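You operate a simulated robot arm through the tools that you are given. There is no shell and no other tool.

You are at the controls of a simulated robot arm. One attempt, no reset.

## Task
Grease the patch between the joint bolts, then run both bolts down.
Fine: Purple pad, from the open grease tin; pad back, lid on. Hands unhurt; nothing dropped, spilt, damaged or left on. Set down upright: purple pad. A coat counts when it lies all over at full strength: go over it till it gets no stronger.
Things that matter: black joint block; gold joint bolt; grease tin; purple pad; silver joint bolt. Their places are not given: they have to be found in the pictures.

The check looks at the end state, three seconds after you hand in, the way a careful person would. Anything else that was tipped, shoved, dropped, spilled or broken makes it a failure. A push-on lid holds only when it is set on centred and level and pressed home; a screw cap is set on level and turned clockwise until tight.

## Robot
A 6-joint arm with a two-finger parallel gripper, fixed in place. Base frame: the origin is at the foot of the arm, x ahead of it, y to its left, z up; the work surface is at about z = 880. Readings come in mm, rad, newtons and seconds.
With the tool pointing down near the work surface it reaches from about 240 to 640 mm from the base axis. Its first joint turns from -1.152 to 1.152 rad. Payload 2.7 kg.
The tool frame sits at the grasp point between the pads (the TCP): z along the fingers, y along the line on which they close. The tips reach 23 mm beyond it. Largest opening 94 mm; finger width 38, thickness 10; the body of the gripper, 54 by 96 mm, starts 39 mm behind the TCP.
Orientation is told as [roll, pitch, yaw] about the base's x, y, z axes, in that order, counted from this pose: with the fingers straight down and closing along the base's y, the tool's x points along the base's -x, its y along +y and its z along -z.

## Interface
- The arm moves only by the tool arm_command. Its argument "increments" is a list of rows, each a list of 7 numbers: the closure, from 0 (fully open) to 1 (shut), then the shift along the tool's x, y, z in mm, then the turn, a rotation vector about the tool's x, y, z in rad. In form: [[grip, dx, dy, dz, wx, wy, wz], ...]. A call has 1 to 20 rows; each row is the pose to reach, as a shift and turn from the pose commanded when the call began, along the tool's axes at that moment. A row lasts 0.2 s, in which the tool goes at most 50 mm and 0.15 rad; a call with a longer step from one row to the next is refused whole, and so is a gripper value outside its range. A pose out of reach is approached as far as the arm can. The call stops where the force on the tool passes 40 N (or 10 N more than at its start, if that is more) or the arm is blocked; 0.2 s more then pass. Each finger travels about 45 mm/s and halts on what it meets, pressing with about 20 N; the grip force reading is that of the motor and also rises with nothing between the fingers. The clock runs only during rows and for 0.2 s after the last one: add rows that repeat a pose to give the fingers time. It gives the time, the measured TCP pose, the force on the tool (base axes), the opening and the grip force at its end, in the units of the frame above (readings bear some noise), with the torque about the TCP (base axes, N m) and any sound that the robot's microphone picked up.
- Cameras (640 x 400 px; columns grow to the right, rows downward): "scene" is fixed at [85.6, -432.5, 1413.9]; the picture's right is [0.68, -0.73, 0.00], its down [-0.35, -0.32, -0.88] and it looks along [0.65, 0.60, -0.47] (base axes); focal length 361 px, centre (320, 200). "wrist" rides on the gripper at [86, 16, -75] in the tool frame; the picture's right is [-0.18, 0.98, 0.00], its down [-0.58, -0.11, -0.81] and it looks along [-0.79, -0.15, 0.59] (tool axes); focal length 243 px, centre (320, 200).
- capture(camera): a new picture of that camera. No time passes.
- measure_at(camera, pixels): for up to 12 pixels [column, row] of the newest picture of that camera ("zoom" is the newest enlarged one), the place [x, y, z] in the base frame of the surface seen there, good to about 3 mm, but the place of the scene camera against the robot may be out by one fixed shift of up to 12 mm in any direction. No time passes.
- inspect(camera, box): a new picture of the part [left, top, right, bottom] of that camera's present view, enlarged. No time passes.
- close_job(): hands the job in; it is judged then, once.

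Unless the task says otherwise, let go and move clear before handing in.

The tools are called as a command line: name --pt "numbers of a row" for each row, then --argument value for the rest, lists and objects as JSON in quotes. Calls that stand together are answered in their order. arm_command: Moves the arm, as the interface text tells. Its arguments: {"type":"object","properties":{"increments":{"type":"array","items":{"type":"array","items":{"type":"number"}}}},"required":["increments"]} The other tools are called the same way: capture (camera) takes a picture; measure_at (camera, pixels) gives the place of the surface under pixels of a picture; inspect (camera, box) takes an enlarged picture of a part of a camera's view; close_job () hands the job in.

At the start:

```text
clock: 0.0
tool_pos: [327.0, -145.2, 1257.9]
tcp_rot: [-0.001, -0.002, -0.002]
ft_force: [-0.3, 0.6, 0.0]
ft_torque: [-0.01, 0.01, 0.05]
finger_gap: 94.2
grip_force: 0.0
```

scene: 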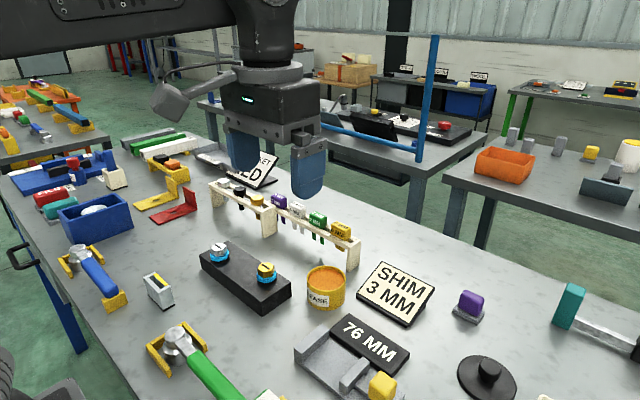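
wrist: 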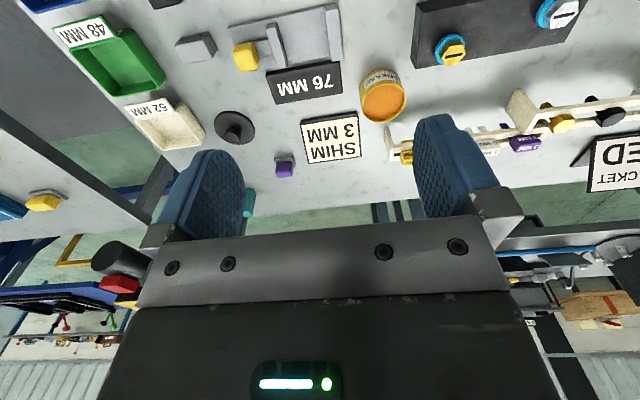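

The scene picture shows the black joint block near (245,275), a silver bolt at (219,252) and a gold bolt at (266,271). The open grease tin is at (325,287), a purple pad at (470,303) and a black lid-like disc at (487,378). I'll enlarge these areas before moving.

inspect --camera "scene" --box '[180, 220, 360, 332]'

inspect --camera "scene" --box '[420, 260, 640, 400]'

inspect --camera "scene" --box '[200, 150, 370, 260]'

inspect --camera "wrist" --box '[180, 0, 640, 200]'

```text
3.56 times, centred on (270, 276) of scene
```

zoom: 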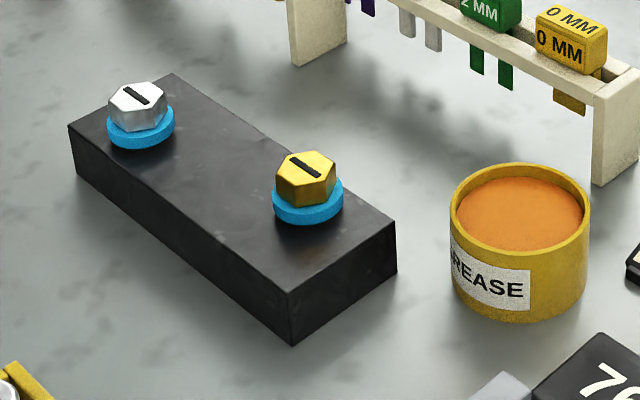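

```text
2.86 times, centred on (530, 330) of scene
```

zoom: 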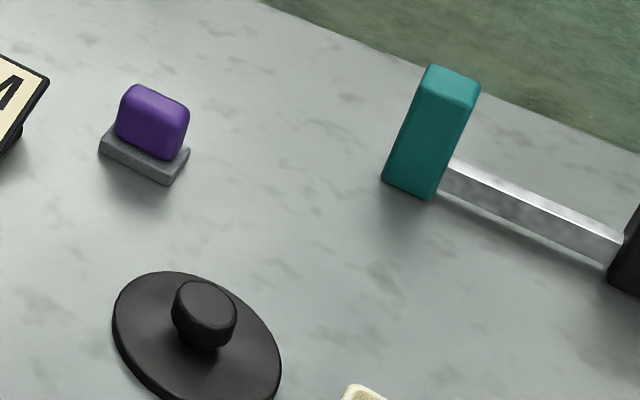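

```text
3.64 times, centred on (285, 205) of scene
```

zoom: 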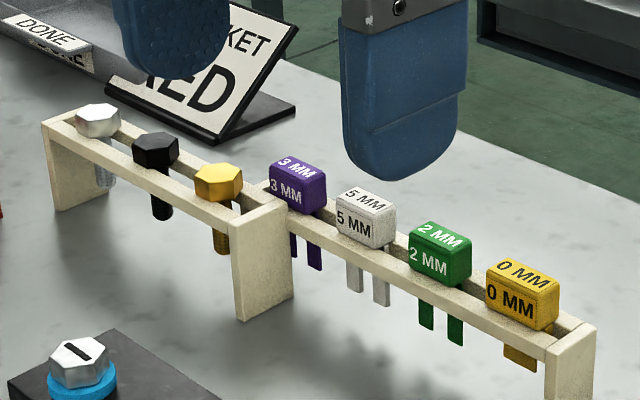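

```text
1.39 times, centred on (410, 100) of wrist
```

zoom: 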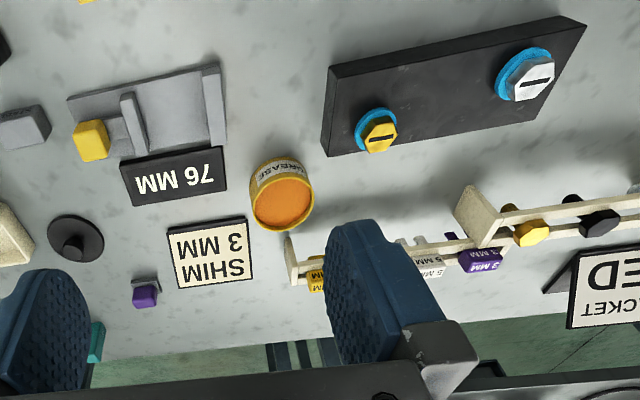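

The bolts have slotted hex heads and stand on blue collars. I'll look over the rest of the bench and get coordinates for the main objects.

inspect --camera "scene" --box '[440, 275, 510, 330]'

inspect --camera "scene" --box '[0, 120, 220, 260]'

inspect --camera "scene" --box '[40, 230, 290, 400]'

inspect --camera "scene" --box '[270, 290, 470, 400]'

measure_at --camera "scene" --pixels '[[219, 246], [266, 267], [243, 262], [325, 280], [467, 297], [488, 367], [470, 378], [312, 275], [341, 279], [324, 310], [228, 240], [290, 283]]'

measure_at --camera "wrist" --pixels '[[563, 59], [452, 96], [508, 75], [382, 108], [284, 170], [235, 128], [224, 120], [283, 160]]'

```text
7.27 times, centred on (475, 302) of scene
```

zoom: 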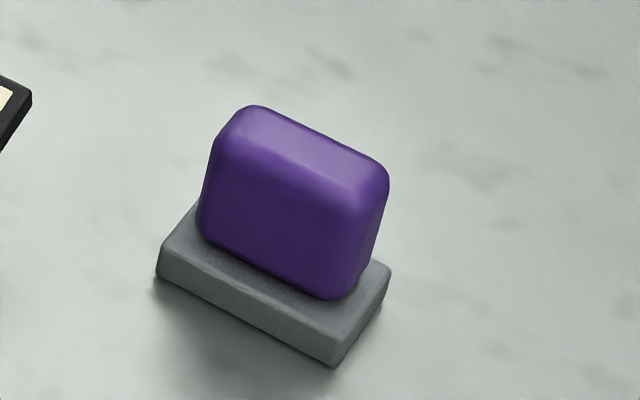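

```text
2.86 times, centred on (110, 190) of scene
```

zoom: 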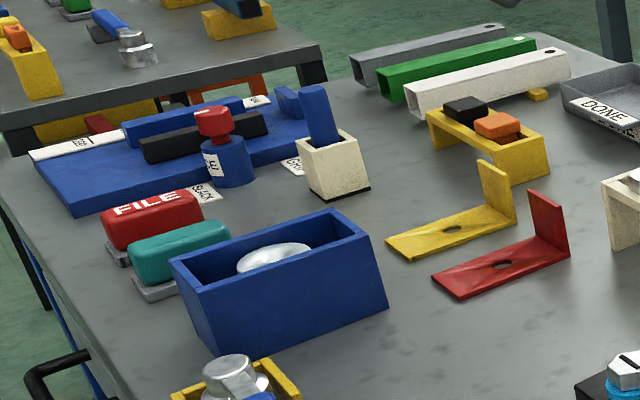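

```text
2.35 times, centred on (165, 315) of scene
```

zoom: 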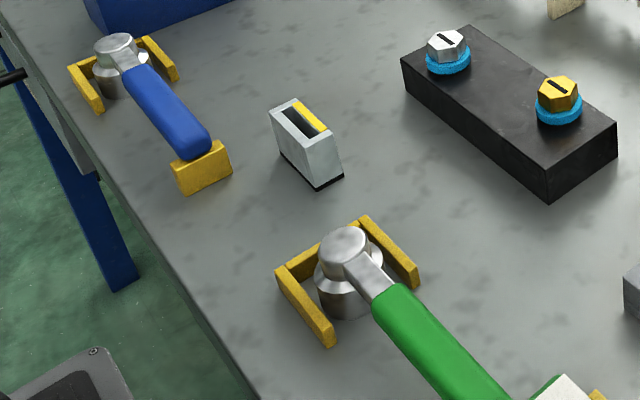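

```text
3.20 times, centred on (370, 345) of scene
```

zoom: 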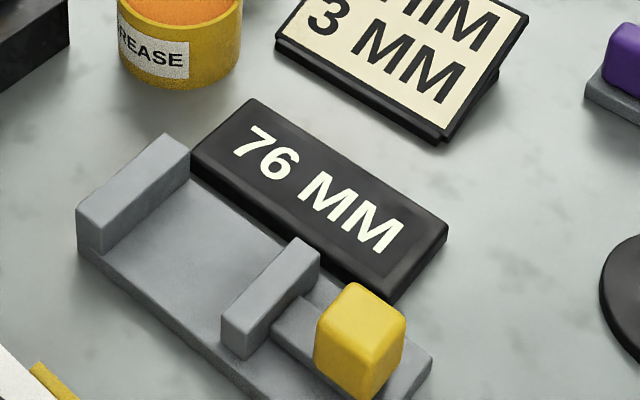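

```text
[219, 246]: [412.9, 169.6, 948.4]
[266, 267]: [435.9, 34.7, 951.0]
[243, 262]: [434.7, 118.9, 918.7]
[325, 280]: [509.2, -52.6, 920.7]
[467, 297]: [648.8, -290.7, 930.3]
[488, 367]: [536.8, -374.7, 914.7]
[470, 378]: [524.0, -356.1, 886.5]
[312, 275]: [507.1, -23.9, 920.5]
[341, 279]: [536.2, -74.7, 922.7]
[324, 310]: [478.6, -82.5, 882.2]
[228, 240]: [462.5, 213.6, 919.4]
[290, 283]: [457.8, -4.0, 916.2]
```

```text
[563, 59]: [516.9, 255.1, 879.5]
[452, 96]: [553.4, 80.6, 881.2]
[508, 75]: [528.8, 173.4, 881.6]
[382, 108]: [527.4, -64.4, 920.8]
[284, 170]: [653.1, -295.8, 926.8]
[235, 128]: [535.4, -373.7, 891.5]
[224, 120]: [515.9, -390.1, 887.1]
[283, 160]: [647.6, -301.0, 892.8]
```

The purple pad appears to be at about (650,-296), which is beyond straight-down reach, and the lid is at about (536,-374). I'll measure the same features through the wrist camera to find the scene camera's shift.

measure_at --camera "wrist" --pixels '[[454, 52], [565, 13], [507, 35], [383, 104], [370, 95], [398, 90], [284, 166], [288, 172], [233, 132], [236, 113], [215, 125], [254, 125]]'

inspect --camera "wrist" --box '[200, 90, 320, 190]'

inspect --camera "wrist" --box '[350, 0, 610, 140]'

```text
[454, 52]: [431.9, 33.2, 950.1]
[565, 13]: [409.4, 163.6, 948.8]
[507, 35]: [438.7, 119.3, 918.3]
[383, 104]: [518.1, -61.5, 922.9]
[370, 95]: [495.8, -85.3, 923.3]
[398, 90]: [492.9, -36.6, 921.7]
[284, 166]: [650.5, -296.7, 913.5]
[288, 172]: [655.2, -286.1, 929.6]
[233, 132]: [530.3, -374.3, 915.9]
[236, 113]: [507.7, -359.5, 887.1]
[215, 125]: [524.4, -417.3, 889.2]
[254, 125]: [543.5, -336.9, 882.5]
```

```text
4.00 times, centred on (260, 140) of wrist
```

zoom: 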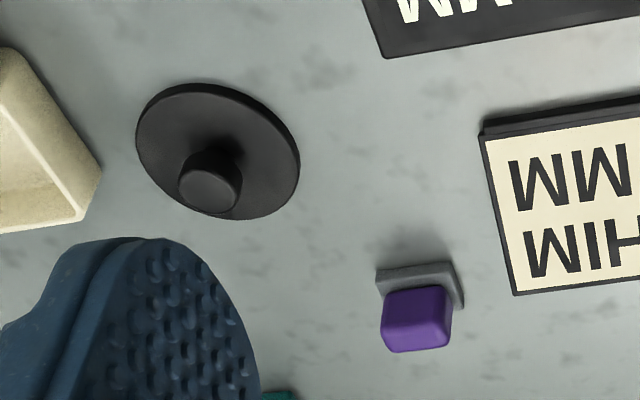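

```text
2.46 times, centred on (480, 70) of wrist
```

zoom: 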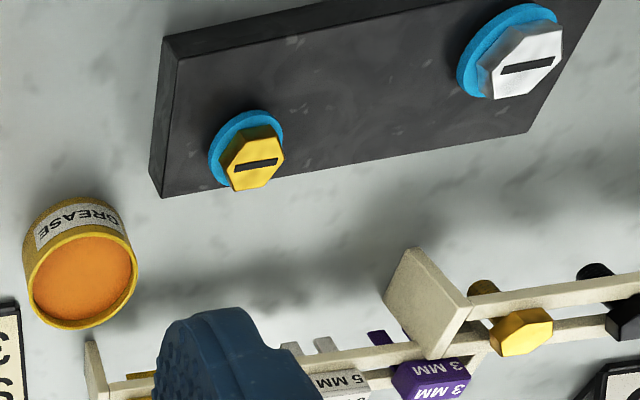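

Comparing bolt readings, the scene camera reads about (+4,+4,0) mm against the wrist camera. Next I'll measure the pad's corners and the lid's outline.

inspect --camera "scene" --box '[440, 280, 520, 400]'

inspect --camera "scene" --box '[440, 275, 510, 330]'

measure_at --camera "zoom" --pixels '[[165, 255], [330, 340], [385, 270], [158, 275], [335, 362], [240, 115], [355, 175], [230, 150], [340, 210], [205, 215], [345, 285], [300, 150]]'

```text
3.33 times, centred on (480, 340) of scene
```

zoom: 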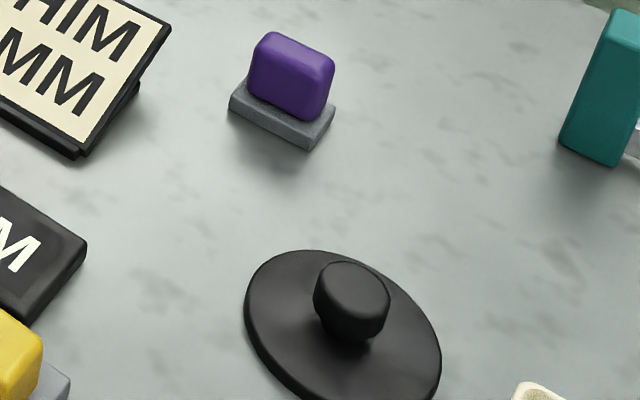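

```text
7.27 times, centred on (475, 302) of scene
```

zoom: 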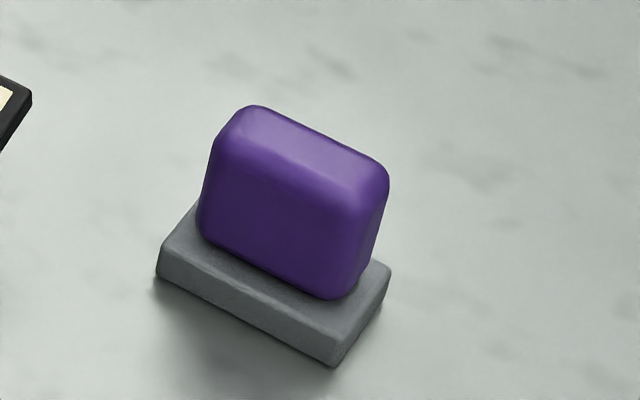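

```text
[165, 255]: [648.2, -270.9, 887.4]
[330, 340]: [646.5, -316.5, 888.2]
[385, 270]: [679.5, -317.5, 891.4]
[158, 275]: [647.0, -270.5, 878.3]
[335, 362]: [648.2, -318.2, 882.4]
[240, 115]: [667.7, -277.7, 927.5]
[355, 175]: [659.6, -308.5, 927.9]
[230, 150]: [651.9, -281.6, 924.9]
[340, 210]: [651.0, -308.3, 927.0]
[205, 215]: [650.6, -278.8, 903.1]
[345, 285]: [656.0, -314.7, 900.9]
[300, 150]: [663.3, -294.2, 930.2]
```

The pad's sole spans about 33 mm in x and 48 mm in y, centred near (660,-298) after correction. Its top is at z≈928, and it lies about 724 mm out. I'll tilt the tool outward and move above it to test reach.

arm_command --pt "0 -31 -19 19 0 -0.0625 0" --pt "0 -62 -38 38 0 -0.125 0" --pt "0 -94 -57 56 0 -0.1875 0" --pt "0 -125 -76 75 0 -0.25 0" --pt "0 -156 -96 94 0 -0.3125 0" --pt "0 -188 -115 112 0 -0.375 0" --pt "0 -219 -134 131 0 -0.4375 0" --pt "0 -250 -153 150 0 -0.5 0" --pt "0 -250 -153 150 0 -0.5 0"

capture --camera "scene"

capture --camera "wrist"

```text
clock: 2.0
tool_pos: [574.0, -303.7, 1105.0]
tcp_rot: [0.001, -0.501, -0.001]
ft_force: [-0.3, -0.4, -0.4]
ft_torque: [0.0, 0.01, -0.03]
finger_gap: 93.9
grip_force: 0.0
```

```text
taken
```

scene: 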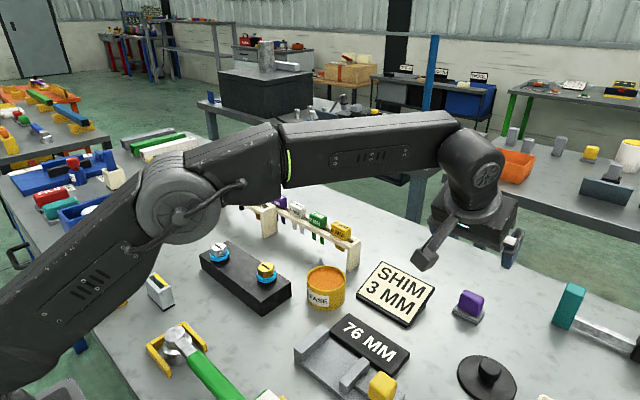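

```text
taken
```

wrist: 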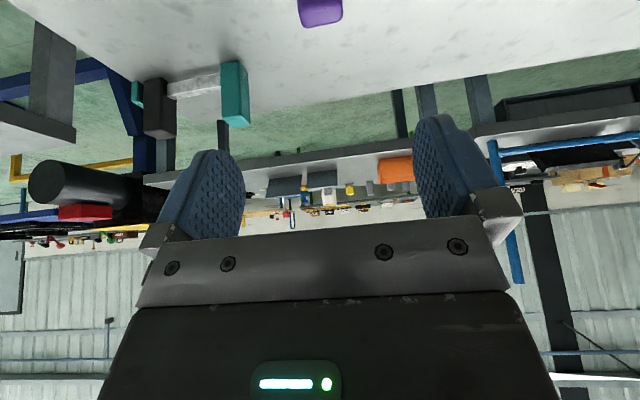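

The tilted pose was reached at (574,-304,1105). I'll check the SHIM sign near (395,292) and nearby obstacles for clearance before descending, and measure the pad from the wrist camera.

measure_at --camera "scene" --pixels '[[385, 263], [433, 290], [407, 324], [360, 298], [432, 300], [460, 310], [490, 378], [570, 290], [560, 322], [575, 285]]'

measure_at --camera "wrist" --pixels '[[320, 20], [302, 5], [340, 5], [320, 10], [235, 122], [180, 90]]'

```text
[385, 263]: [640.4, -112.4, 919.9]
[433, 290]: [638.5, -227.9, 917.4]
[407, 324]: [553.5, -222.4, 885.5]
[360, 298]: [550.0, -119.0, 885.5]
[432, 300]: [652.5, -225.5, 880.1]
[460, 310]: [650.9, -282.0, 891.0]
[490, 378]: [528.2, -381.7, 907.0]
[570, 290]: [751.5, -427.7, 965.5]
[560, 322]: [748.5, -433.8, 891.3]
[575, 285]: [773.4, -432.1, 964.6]
```

```text
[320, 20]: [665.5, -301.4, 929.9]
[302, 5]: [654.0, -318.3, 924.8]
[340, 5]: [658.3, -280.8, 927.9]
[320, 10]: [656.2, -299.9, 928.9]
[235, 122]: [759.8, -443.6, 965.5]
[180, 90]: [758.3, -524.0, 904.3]
```

The SHIM sign ends at y≈-230 and stands to z≈920, so I'll narrow the fingers and move to a point above the pad at z≈990.

arm_command --pt "0.3 -4 1 35 0 0 0" --pt "0.3 -8 2 70 0 0 0" --pt "0.3 -11 3 105 0 0 0" --pt "0.3 -15.1 4.2 139.3 0 0 0" --pt "0.3 -15.1 4.2 139.3 0 0 0" --pt "0.3 -15.1 4.2 139.3 0 0 0"

capture --camera "scene"

capture --camera "wrist"

```text
clock: 3.4
tool_pos: [647.1, -292.4, 994.0]
tcp_rot: [0.001, -0.501, 0.0]
ft_force: [-0.5, 0.4, -0.6]
ft_torque: [-0.01, 0.0, 0.03]
finger_gap: 65.8
grip_force: 0.1
out of reach, approached as far as the arm can: row 4, 5, 6
```

```text
taken
```

scene: 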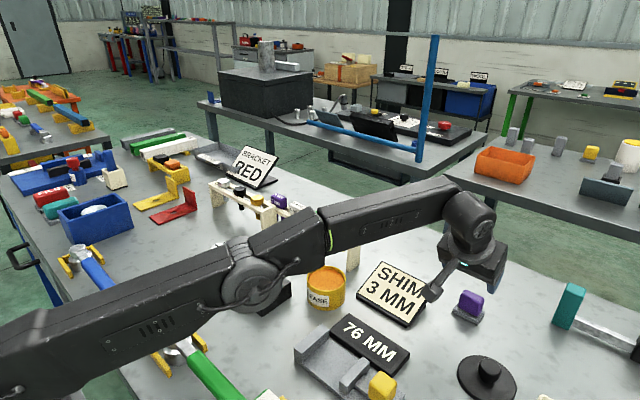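

```text
taken
```

wrist: 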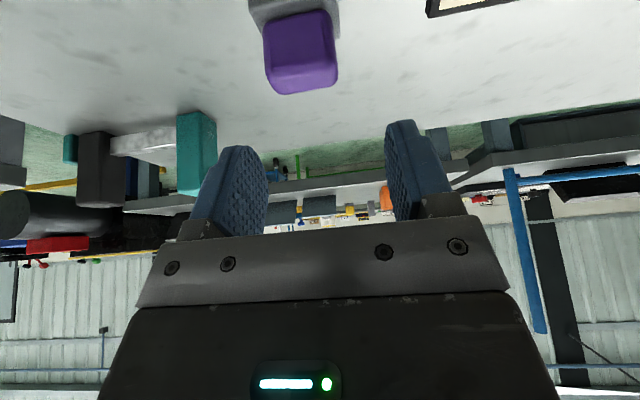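

At 0.5 rad tilt the arm stops near x=647 at z≈994, just short. I'll tilt a little further and check the reach lower down.

arm_command --pt "0.3 5 -3 10 0 -0.07 0" --pt "0.3 10 -7 20 0 -0.14 0" --pt "0.3 10 -7 20 0 -0.14 0" --pt "0.3 10 -7 20 0 -0.14 0"

```text
clock: 4.4
tool_pos: [648.5, -298.3, 969.9]
tcp_rot: [0.0, -0.641, 0.0]
ft_force: [0.2, 0.3, 0.3]
ft_torque: [0.0, -0.05, -0.01]
finger_gap: 65.8
grip_force: 0.0
```

The pose is now (648,-298,970) at tilt 0.64 and within reach. I'll check alignment with the pad in both pictures.

capture --camera "wrist"

inspect --camera "scene" --box '[400, 220, 540, 340]'

measure_at --camera "wrist" --pixels '[[266, 60], [337, 60], [300, 60], [300, 90], [275, 70], [330, 70], [300, 40], [250, 5], [340, 5]]'

```text
taken
```

wrist: 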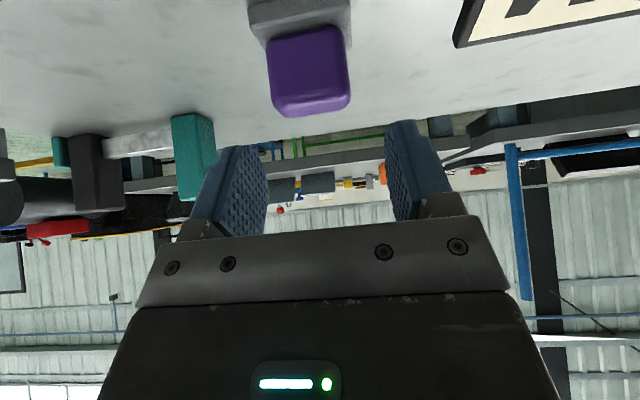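

```text
3.33 times, centred on (470, 280) of scene
```

zoom: 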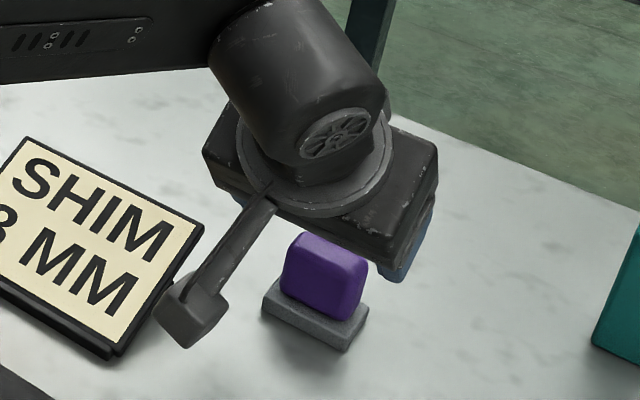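

```text
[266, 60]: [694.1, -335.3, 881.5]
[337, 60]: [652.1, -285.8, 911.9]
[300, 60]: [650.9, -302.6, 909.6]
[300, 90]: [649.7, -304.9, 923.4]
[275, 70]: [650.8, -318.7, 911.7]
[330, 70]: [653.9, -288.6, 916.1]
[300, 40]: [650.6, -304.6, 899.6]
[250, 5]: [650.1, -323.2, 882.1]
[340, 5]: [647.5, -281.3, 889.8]
```

The pad's front face reads x≈650.5 and y from -319 to -285, with the fingers straddling it. I'll descend to TCP (650,-301.5,925).

arm_command --pt "0.3 8.5 -1 12.3 0 0 0" --pt "0.3 17 -2.1 24.6 0 0 0" --pt "0.3 21.4 -2.7 30.7 0 0 0" --pt "0.3 25.7 -3.2 36.9 0 0 0" --pt "0.3 25.7 -3.2 36.9 0 0 0"

inspect --camera "scene" --box '[400, 230, 540, 340]'

capture --camera "wrist"

```text
clock: 5.6
tool_pos: [650.3, -301.4, 924.0]
tcp_rot: [0.001, -0.643, -0.001]
ft_force: [-0.3, 0.1, 0.3]
ft_torque: [0.02, 0.01, 0.04]
finger_gap: 65.8
grip_force: 0.0
```

```text
3.64 times, centred on (470, 285) of scene
```

zoom: 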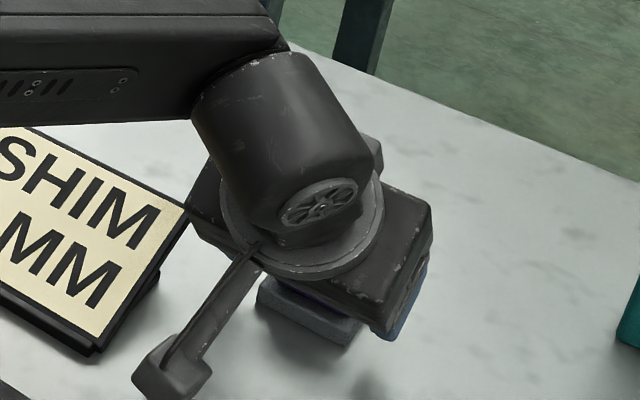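

```text
taken
```

wrist: 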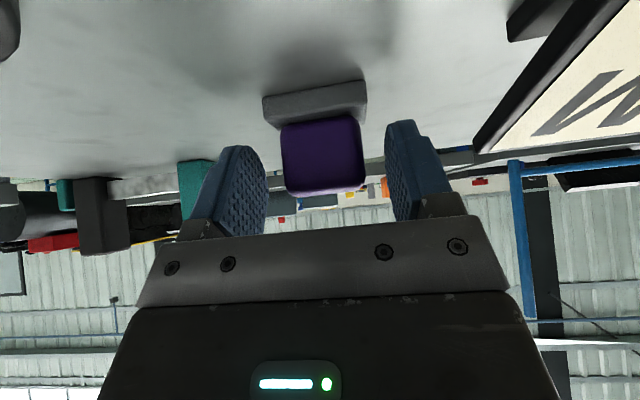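

The fingers straddle the purple handle, with its centre at column 323 against 326 for the finger midpoint. I'll close on it.

arm_command --pt "0.5 0 0 0 0 0 0" --pt "0.6 0 0 0 0 0 0" --pt "0.75 0 0 0 0 0 0" --pt "0.9 0 0 0 0 0 0" --pt "0.9 0 0 0 0 0 0" --pt "0.9 0 0 0 0 0 0"

capture --camera "wrist"

```text
clock: 7.0
tool_pos: [649.9, -301.5, 925.5]
tcp_rot: [0.0, -0.642, 0.0]
ft_force: [-0.1, -0.2, -0.3]
ft_torque: [0.01, -0.05, 0.0]
finger_gap: 41.6
grip_force: 20.1
```

```text
taken
```

wrist: 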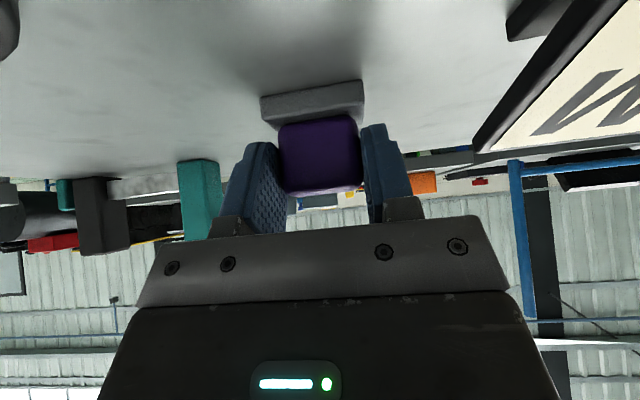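

The grip closed at 41.6 mm with 20 N. I'll lift straight up a little, then inward and up, and check that the pad follows.

arm_command --pt "0.9 -6 0 -8 0 0 0" --pt "0.9 -12 0 -16 0 0 0" --pt "0.9 -18 0 -45 0 0 0" --pt "0.9 -23 0 -75 0 0 0" --pt "0.9 -27.8 0 -104 0 0 0" --pt "0.9 -27.8 0 -104 0 0 0"

capture --camera "wrist"

capture --camera "scene"

```text
clock: 8.4
tool_pos: [612.2, -300.5, 1023.9]
tcp_rot: [0.0, -0.642, 0.0]
ft_force: [-0.4, -0.1, -1.5]
ft_torque: [-0.02, 0.01, 0.01]
finger_gap: 41.6
grip_force: 19.9
```

```text
taken
```

wrist: 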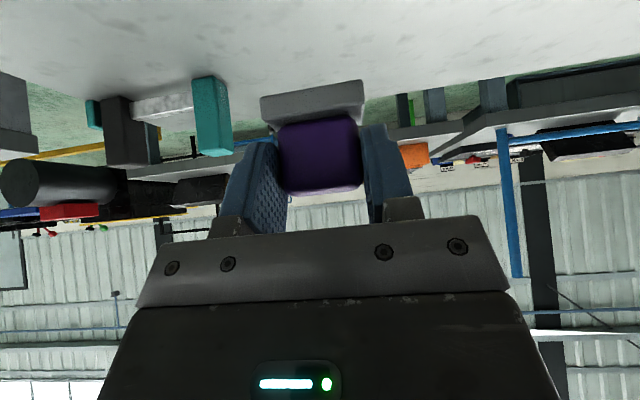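

```text
taken
```

scene: 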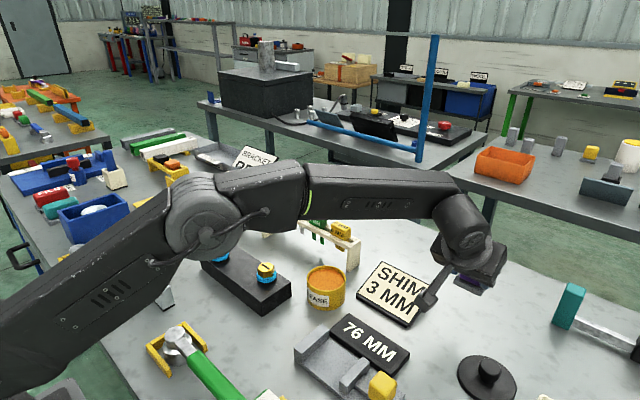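

The pad is lifted and its weight shows as -1.5 N. I'll measure the sole's front edge in the wrist view relative to the TCP, and the tin's rim and the block's outline in the scene view.

measure_at --camera "wrist" --pixels '[[263, 98], [361, 81], [265, 115], [363, 98], [282, 130], [355, 122], [300, 105], [340, 98]]'

inspect --camera "scene" --box '[290, 250, 360, 320]'

measure_at --camera "zoom" --pixels '[[210, 150], [405, 155], [490, 150], [320, 240], [320, 90], [320, 160], [170, 150], [320, 260], [320, 75], [250, 100], [400, 100], [320, 360]]'

```text
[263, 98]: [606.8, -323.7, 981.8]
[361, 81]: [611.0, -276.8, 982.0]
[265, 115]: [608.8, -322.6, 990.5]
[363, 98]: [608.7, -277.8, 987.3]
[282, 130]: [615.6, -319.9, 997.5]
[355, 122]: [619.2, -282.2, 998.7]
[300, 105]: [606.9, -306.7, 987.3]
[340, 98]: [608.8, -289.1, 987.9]
```

```text
5.71 times, centred on (325, 285) of scene
```

zoom: 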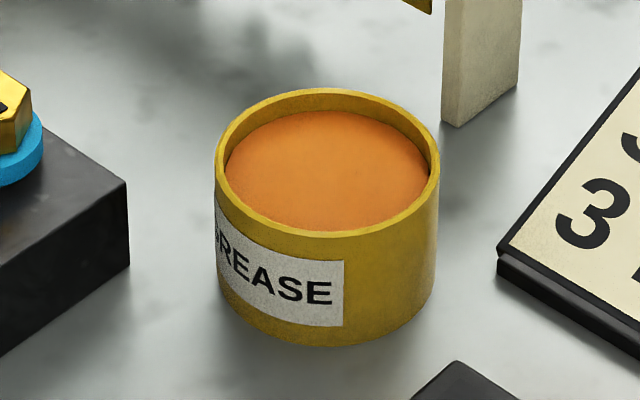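

```text
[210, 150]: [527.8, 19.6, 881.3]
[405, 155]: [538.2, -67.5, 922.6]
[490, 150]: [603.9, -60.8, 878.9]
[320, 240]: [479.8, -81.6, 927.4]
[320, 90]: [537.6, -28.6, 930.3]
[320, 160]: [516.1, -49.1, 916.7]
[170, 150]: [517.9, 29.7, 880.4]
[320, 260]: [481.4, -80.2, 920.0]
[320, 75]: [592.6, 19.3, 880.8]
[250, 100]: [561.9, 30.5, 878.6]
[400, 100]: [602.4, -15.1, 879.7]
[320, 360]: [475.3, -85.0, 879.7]
```

The tin rim is at z≈929 with the grease a little below at ≈919, and its outer diameter is about 78 mm. I'll move in and untilt to look at the tin with the more trustworthy wrist camera.

arm_command --pt "0.9 18.9 18.6 -20.5 0 0.09 0" --pt "0.9 37.8 37.1 -41 0 0.18 0" --pt "0.9 56.7 55.7 -61.5 0 0.27 0" --pt "0.9 75.6 74.3 -82 0 0.37 0" --pt "0.9 94.5 92.9 -102.6 0 0.46 0" --pt "0.9 113.4 111.4 -123 0 0.55 0" --pt "0.9 132.3 130 -143.6 0 0.642 0" --pt "0.9 132.3 130 -143.6 0 0.642 0" --pt "0.9 132.3 130 -143.6 0 0.642 0"

capture --camera "wrist"

capture --camera "scene"

```text
clock: 10.4
tool_pos: [416.8, -173.6, 1057.9]
tcp_rot: [-0.001, 0.0, 0.0]
ft_force: [-0.2, -0.3, -0.9]
ft_torque: [0.0, 0.05, -0.06]
finger_gap: 41.8
grip_force: 20.0
```

```text
taken
```

wrist: 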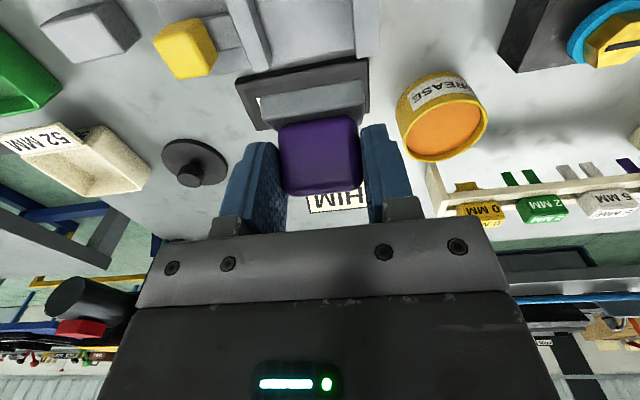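

```text
taken
```

scene: 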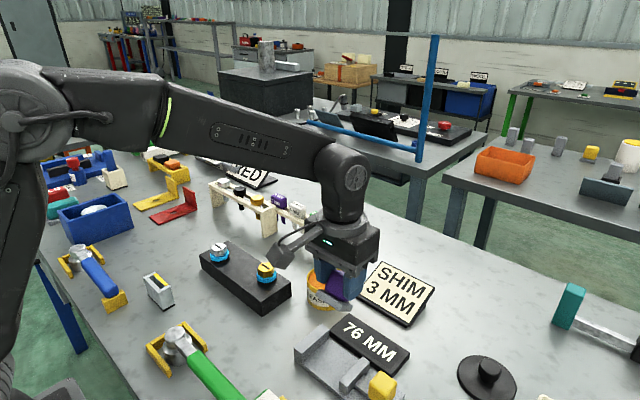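

The tin is clear in the wrist view, with its rim spanning about columns 400–488 and rows 100–160. I'll enlarge it and measure the rim.

inspect --camera "wrist" --box '[380, 55, 510, 175]'

measure_at --camera "wrist" --pixels '[[186, 178], [186, 168], [163, 155], [226, 165], [195, 140], [405, 75], [465, 77]]'

```text
3.33 times, centred on (445, 115) of wrist
```

zoom: 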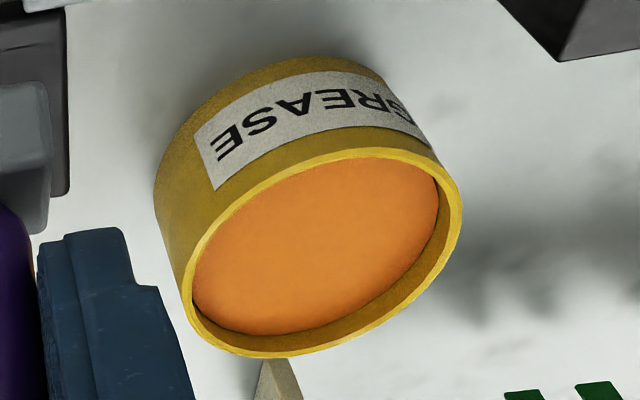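

```text
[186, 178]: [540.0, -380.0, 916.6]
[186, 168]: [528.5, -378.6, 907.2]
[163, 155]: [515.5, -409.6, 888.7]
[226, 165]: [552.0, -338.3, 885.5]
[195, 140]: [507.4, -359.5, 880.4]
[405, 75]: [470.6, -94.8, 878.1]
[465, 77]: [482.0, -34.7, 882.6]
```

measure_at --camera "zoom" --pixels '[[189, 310], [457, 200], [255, 353], [340, 334], [350, 154], [260, 180], [210, 232], [425, 165], [320, 250], [250, 300], [400, 200], [300, 200]]'

```text
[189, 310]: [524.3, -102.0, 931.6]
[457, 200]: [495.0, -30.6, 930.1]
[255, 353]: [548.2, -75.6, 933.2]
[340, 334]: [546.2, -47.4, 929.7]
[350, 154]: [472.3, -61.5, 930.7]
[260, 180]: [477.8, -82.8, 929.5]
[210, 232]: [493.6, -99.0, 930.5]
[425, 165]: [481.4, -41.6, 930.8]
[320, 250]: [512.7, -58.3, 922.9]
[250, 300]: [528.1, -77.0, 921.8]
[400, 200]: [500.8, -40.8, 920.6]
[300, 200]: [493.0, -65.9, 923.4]
```

A circle fitted to the wrist readings puts the tin centre at (511,-66), with rim radius about 38, rim z≈931 and grease z≈922. I'll tilt back so the sole is level and hover over the tin.

arm_command --pt "0.9 -16.4 21.6 9 0 -0.128 0" --pt "0.9 -32.8 43.1 18 0 -0.257 0" --pt "0.9 -49.2 64.7 28 0 -0.385 0" --pt "0.9 -65.6 86.2 38 0 -0.514 0" --pt "0.9 -82 107.8 48 0 -0.642 0" --pt "0.9 -82 107.8 48 0 -0.642 0" --pt "0.9 -82 107.8 48 0 -0.642 0" --pt "0.9 -82 107.8 48 0 -0.642 0"

capture --camera "scene"

inspect --camera "scene" --box '[260, 220, 400, 320]'

capture --camera "wrist"

```text
clock: 12.2
tool_pos: [501.6, -65.4, 1011.1]
tcp_rot: [0.001, -0.642, 0.0]
ft_force: [-0.7, -0.6, -1.6]
ft_torque: [0.06, 0.01, 0.01]
finger_gap: 41.9
grip_force: 20.2
```

```text
taken
```

scene: 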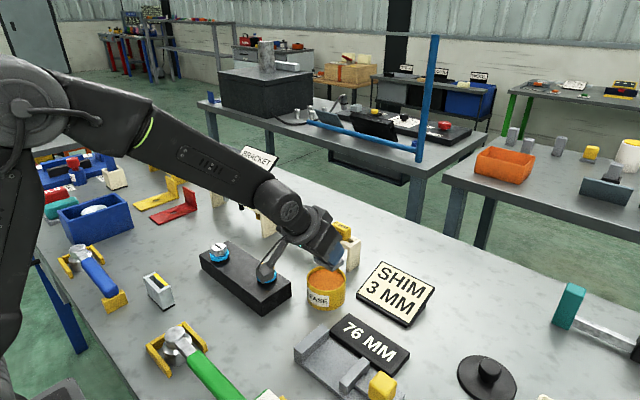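

```text
4.00 times, centred on (330, 270) of scene
```

zoom: 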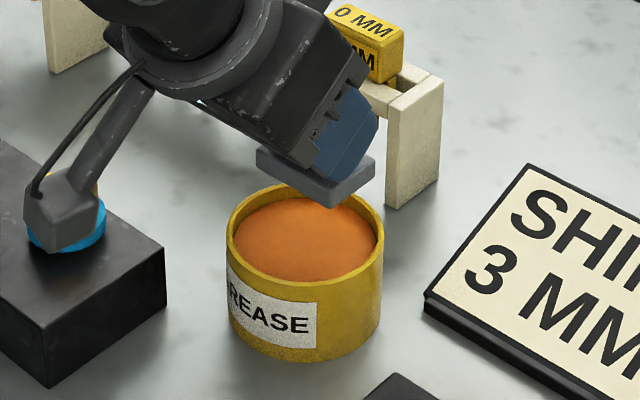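

```text
taken
```

wrist: 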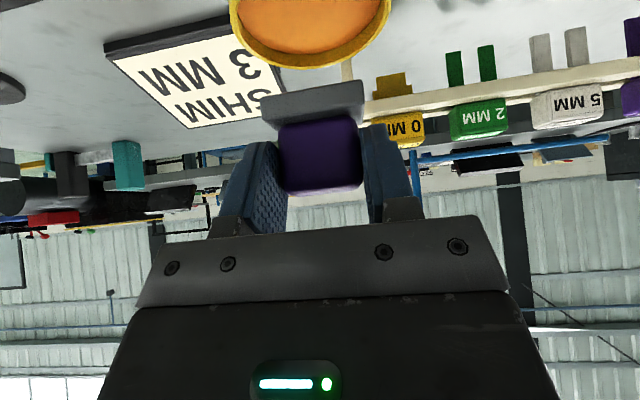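

The sole hovers over the tin. I'll measure the sole's visible corners and the tin rim in this same enlarged picture to check the centring directly.

measure_at --camera "zoom" --pixels '[[258, 165], [331, 206], [373, 165], [258, 150], [332, 190], [300, 190], [229, 240], [381, 240], [300, 281], [345, 268], [255, 275], [306, 240]]'

measure_at --camera "wrist" --pixels '[[264, 114], [362, 98], [265, 100], [361, 86], [310, 105], [310, 62], [232, 20], [388, 20], [270, 57], [355, 52]]'

```text
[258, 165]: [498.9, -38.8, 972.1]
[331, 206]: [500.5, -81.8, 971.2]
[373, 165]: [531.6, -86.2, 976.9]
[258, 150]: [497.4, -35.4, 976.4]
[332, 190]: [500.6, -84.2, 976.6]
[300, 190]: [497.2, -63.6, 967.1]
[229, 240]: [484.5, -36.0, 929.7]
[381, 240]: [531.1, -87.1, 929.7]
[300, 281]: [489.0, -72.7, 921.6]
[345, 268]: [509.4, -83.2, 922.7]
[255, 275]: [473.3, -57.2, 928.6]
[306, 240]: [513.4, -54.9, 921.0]
```

```text
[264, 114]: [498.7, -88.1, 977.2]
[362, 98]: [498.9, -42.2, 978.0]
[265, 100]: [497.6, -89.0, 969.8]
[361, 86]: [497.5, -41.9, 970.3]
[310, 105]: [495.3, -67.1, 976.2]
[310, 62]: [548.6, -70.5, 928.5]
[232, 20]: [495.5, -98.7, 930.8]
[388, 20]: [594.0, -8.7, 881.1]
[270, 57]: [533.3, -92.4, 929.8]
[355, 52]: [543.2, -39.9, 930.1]
```

The sole is centred at about (514.5,-65.5), against the tin centre at (511,-66). I'll shift 3.5 mm back and descend to just above the grease.

arm_command --pt "0.9 2.8 0 -2.1 0 0 0" --pt "0.9 10 0 7.5 0 0 0" --pt "0.9 18 0 18.3 0 0 0" --pt "0.9 26.1 0 29.1 0 0 0" --pt "0.9 26.1 0 29.1 0 0 0"

inspect --camera "scene" --box '[260, 220, 400, 320]'

capture --camera "wrist"

```text
clock: 13.4
tool_pos: [497.9, -64.1, 973.0]
tcp_rot: [-0.001, -0.64, -0.001]
ft_force: [0.7, 0.4, -2.0]
ft_torque: [-0.02, 0.04, -0.02]
finger_gap: 42.1
grip_force: 19.6
```

```text
4.00 times, centred on (330, 270) of scene
```

zoom: 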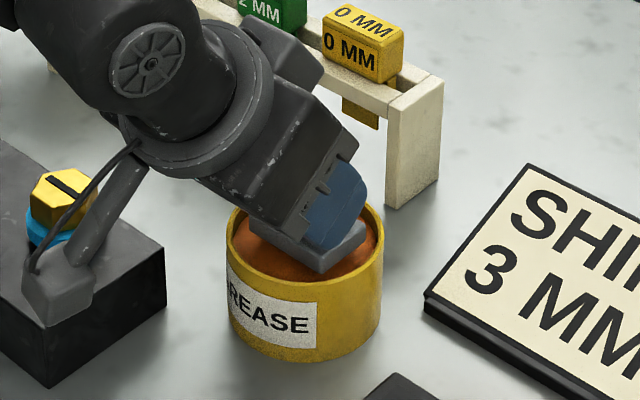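

```text
taken
```

wrist: 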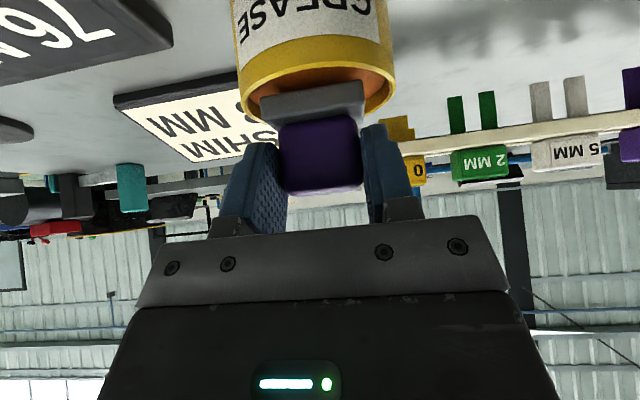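

The sole sits inside the rim on all sides. I'll lower it in small steps until I feel the grease.

arm_command --pt "0.9 1.2 0 1.6 0 0 0" --pt "0.9 2.4 0 3.2 0 0 0" --pt "0.9 3.6 0 4.8 0 0 0"

inspect --camera "scene" --box '[260, 220, 400, 320]'

```text
clock: 14.2
tool_pos: [497.4, -64.4, 966.4]
tcp_rot: [0.001, -0.642, 0.0]
ft_force: [-0.2, 0.5, -0.4]
ft_torque: [0.02, 0.04, 0.02]
finger_gap: 41.5
grip_force: 20.1
```

```text
4.00 times, centred on (330, 270) of scene
```

zoom: 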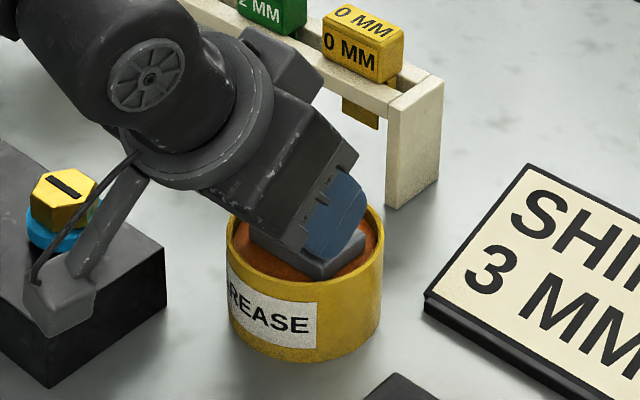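

The vertical force went from about -1.8 N to -0.4 N, which suggests first contact. I'll go down 2 mm more in half-millimetre steps.

arm_command --pt "0.9 0.3 0 0.4 0 0 0" --pt "0.9 0.6 0 0.8 0 0 0" --pt "0.9 0.9 0 1.2 0 0 0" --pt "0.9 1.2 0 1.6 0 0 0"

inspect --camera "scene" --box '[260, 220, 400, 320]'

```text
clock: 15.2
tool_pos: [496.8, -63.8, 966.9]
tcp_rot: [0.0, -0.644, 0.001]
ft_force: [1.3, 0.5, 6.1]
ft_torque: [0.02, 0.04, 0.0]
finger_gap: 41.3
grip_force: 20.6
```

```text
4.00 times, centred on (330, 270) of scene
```

zoom: 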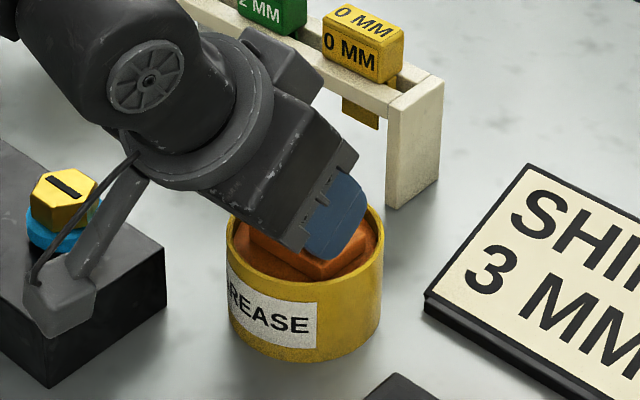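

Force is 6 N and the sole has turned orange, so the pad is loaded. I'll lift straight up.

arm_command --pt "0.9 -3 0 -4 0 0 0" --pt "0.9 -9 0 -12 0 0 0" --pt "0.9 -18 0 -24 0 0 0" --pt "0.9 -29.9 0 -40 0 0 0" --pt "0.9 -29.9 0 -40 0 0 0"

capture --camera "scene"

inspect --camera "scene" --box '[180, 220, 340, 320]'

capture --camera "wrist"

```text
clock: 16.4
tool_pos: [494.7, -64.5, 1017.3]
tcp_rot: [0.002, -0.639, 0.001]
ft_force: [0.4, 0.1, -1.4]
ft_torque: [0.01, 0.01, 0.02]
finger_gap: 41.6
grip_force: 19.3
```

```text
taken
```

scene: 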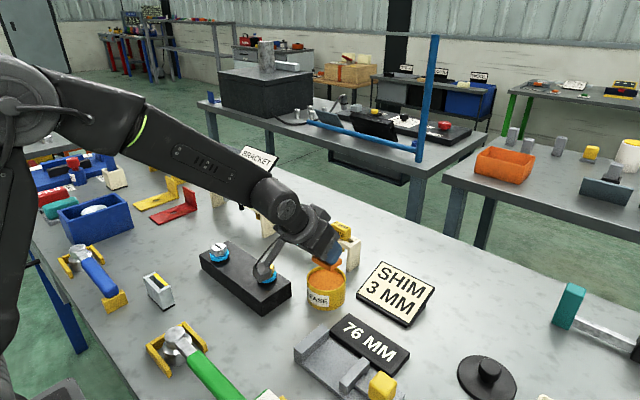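

```text
4.00 times, centred on (260, 270) of scene
```

zoom: 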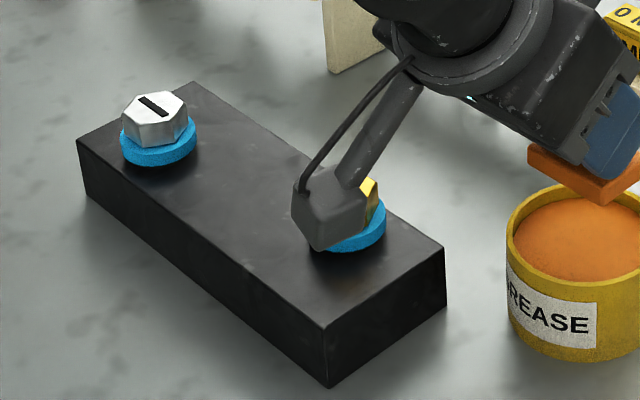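

```text
taken
```

wrist: 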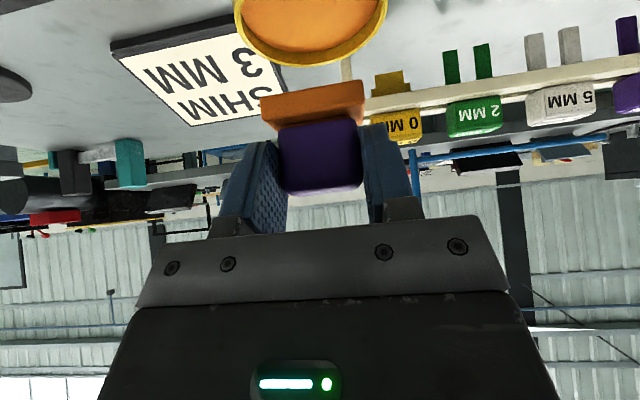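

The loaded sole is orange and nothing dripped. I'll back off and untilt to look at the block with the wrist camera, keeping clear of the bolts.

arm_command --pt "0.9 21.3 1 -26.6 0 0.128 0" --pt "0.9 42.6 2 -53.2 0 0.256 0" --pt "0.9 63.9 3 -79.9 0 0.384 0" --pt "0.9 85.2 4 -106.5 0 0.512 0" --pt "0.9 106.5 4 -133.1 0 0.64 0" --pt "0.9 106.5 4 -133.1 0 0.64 0" --pt "0.9 106.5 4 -133.1 0 0.64 0"

capture --camera "wrist"

inspect --camera "scene" --box '[180, 220, 340, 320]'

measure_at --camera "zoom" --pixels '[[82, 143], [193, 86], [440, 247], [327, 322], [155, 110], [353, 185], [158, 160], [347, 250], [240, 190], [300, 200]]'

```text
clock: 18.0
tool_pos: [332.6, -58.5, 1057.6]
tcp_rot: [-0.001, -0.001, -0.001]
ft_force: [-0.2, -0.1, -2.0]
ft_torque: [0.02, 0.02, -0.02]
finger_gap: 41.7
grip_force: 20.6
```

```text
taken
```

wrist: 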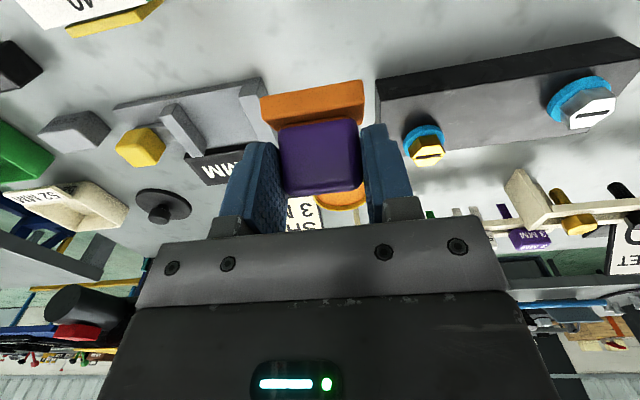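

```text
4.00 times, centred on (260, 270) of scene
```

zoom: 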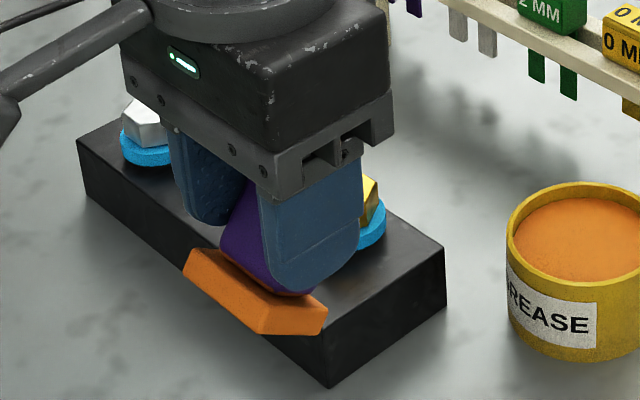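

```text
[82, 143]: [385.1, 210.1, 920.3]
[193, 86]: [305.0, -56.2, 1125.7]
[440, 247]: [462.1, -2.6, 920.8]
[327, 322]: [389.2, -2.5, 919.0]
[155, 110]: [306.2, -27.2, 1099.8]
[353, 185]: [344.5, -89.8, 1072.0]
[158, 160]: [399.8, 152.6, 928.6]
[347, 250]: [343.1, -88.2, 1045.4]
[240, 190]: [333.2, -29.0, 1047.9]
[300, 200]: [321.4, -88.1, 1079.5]
```

inspect --camera "wrist" --box '[370, 30, 640, 200]'

measure_at --camera "wrist" --pixels '[[382, 100], [630, 70], [400, 178], [635, 118], [428, 148], [587, 108], [408, 152], [445, 140], [552, 100], [612, 95], [500, 115], [592, 112]]'

```text
2.35 times, centred on (505, 115) of wrist
```

zoom: 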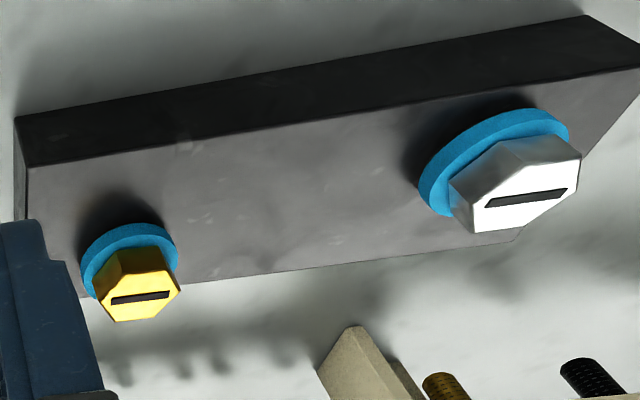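

```text
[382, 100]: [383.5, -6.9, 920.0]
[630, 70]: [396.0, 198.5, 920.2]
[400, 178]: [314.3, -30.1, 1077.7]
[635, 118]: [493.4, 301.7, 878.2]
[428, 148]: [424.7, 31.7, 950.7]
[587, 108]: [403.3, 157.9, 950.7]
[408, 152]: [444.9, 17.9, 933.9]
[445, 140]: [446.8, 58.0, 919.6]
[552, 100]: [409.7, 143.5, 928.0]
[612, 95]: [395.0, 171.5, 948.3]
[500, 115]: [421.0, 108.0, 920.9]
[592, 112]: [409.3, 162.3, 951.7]
```

Wrist readings put the block top at z≈920, spanning x 384–457 and y -7–206. The gold bolt is near (430,33) and the silver near (410,163), so the patch centre is about (420,98). I'll tilt the sole level and hover above that point.

arm_command --pt "0.9 -12 26 2 0 -0.11 0" --pt "0.9 -25 52 8 0 -0.22 0" --pt "0.9 -37 78 15 0 -0.33 0" --pt "0.9 -50 104 24 0 -0.44 0" --pt "0.9 -62 130 33 0 -0.54 0" --pt "0.9 -74.4 156.5 42 0 -0.641 0" --pt "0.9 -74.4 156.5 42 0 -0.641 0" --pt "0.9 -74.4 156.5 42 0 -0.641 0"

capture --camera "wrist"

capture --camera "scene"

inspect --camera "scene" --box '[180, 210, 340, 310]'

```text
clock: 19.8
tool_pos: [408.6, 97.2, 1013.6]
tcp_rot: [0.002, -0.642, 0.0]
ft_force: [0.8, -1.0, -1.2]
ft_torque: [-0.01, 0.02, -0.01]
finger_gap: 41.7
grip_force: 19.7
```

```text
taken
```

wrist: 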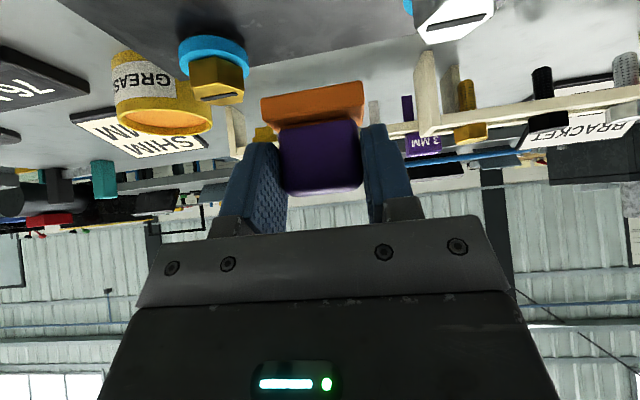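

```text
taken
```

scene: 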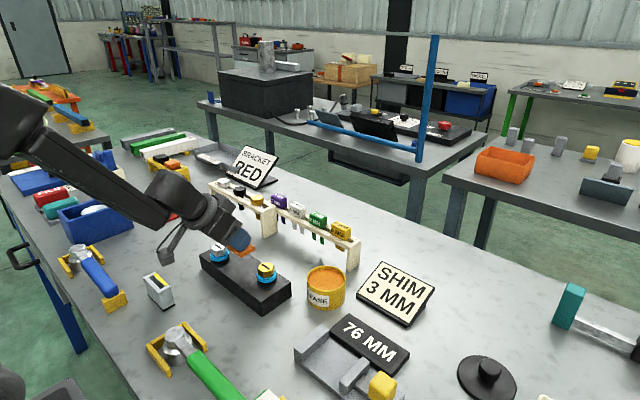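

```text
4.00 times, centred on (260, 260) of scene
```

zoom: 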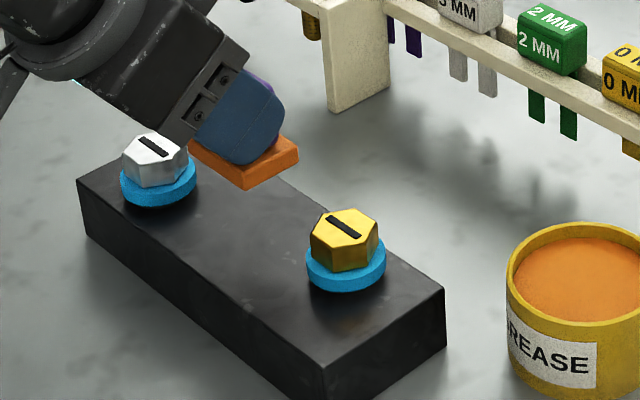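

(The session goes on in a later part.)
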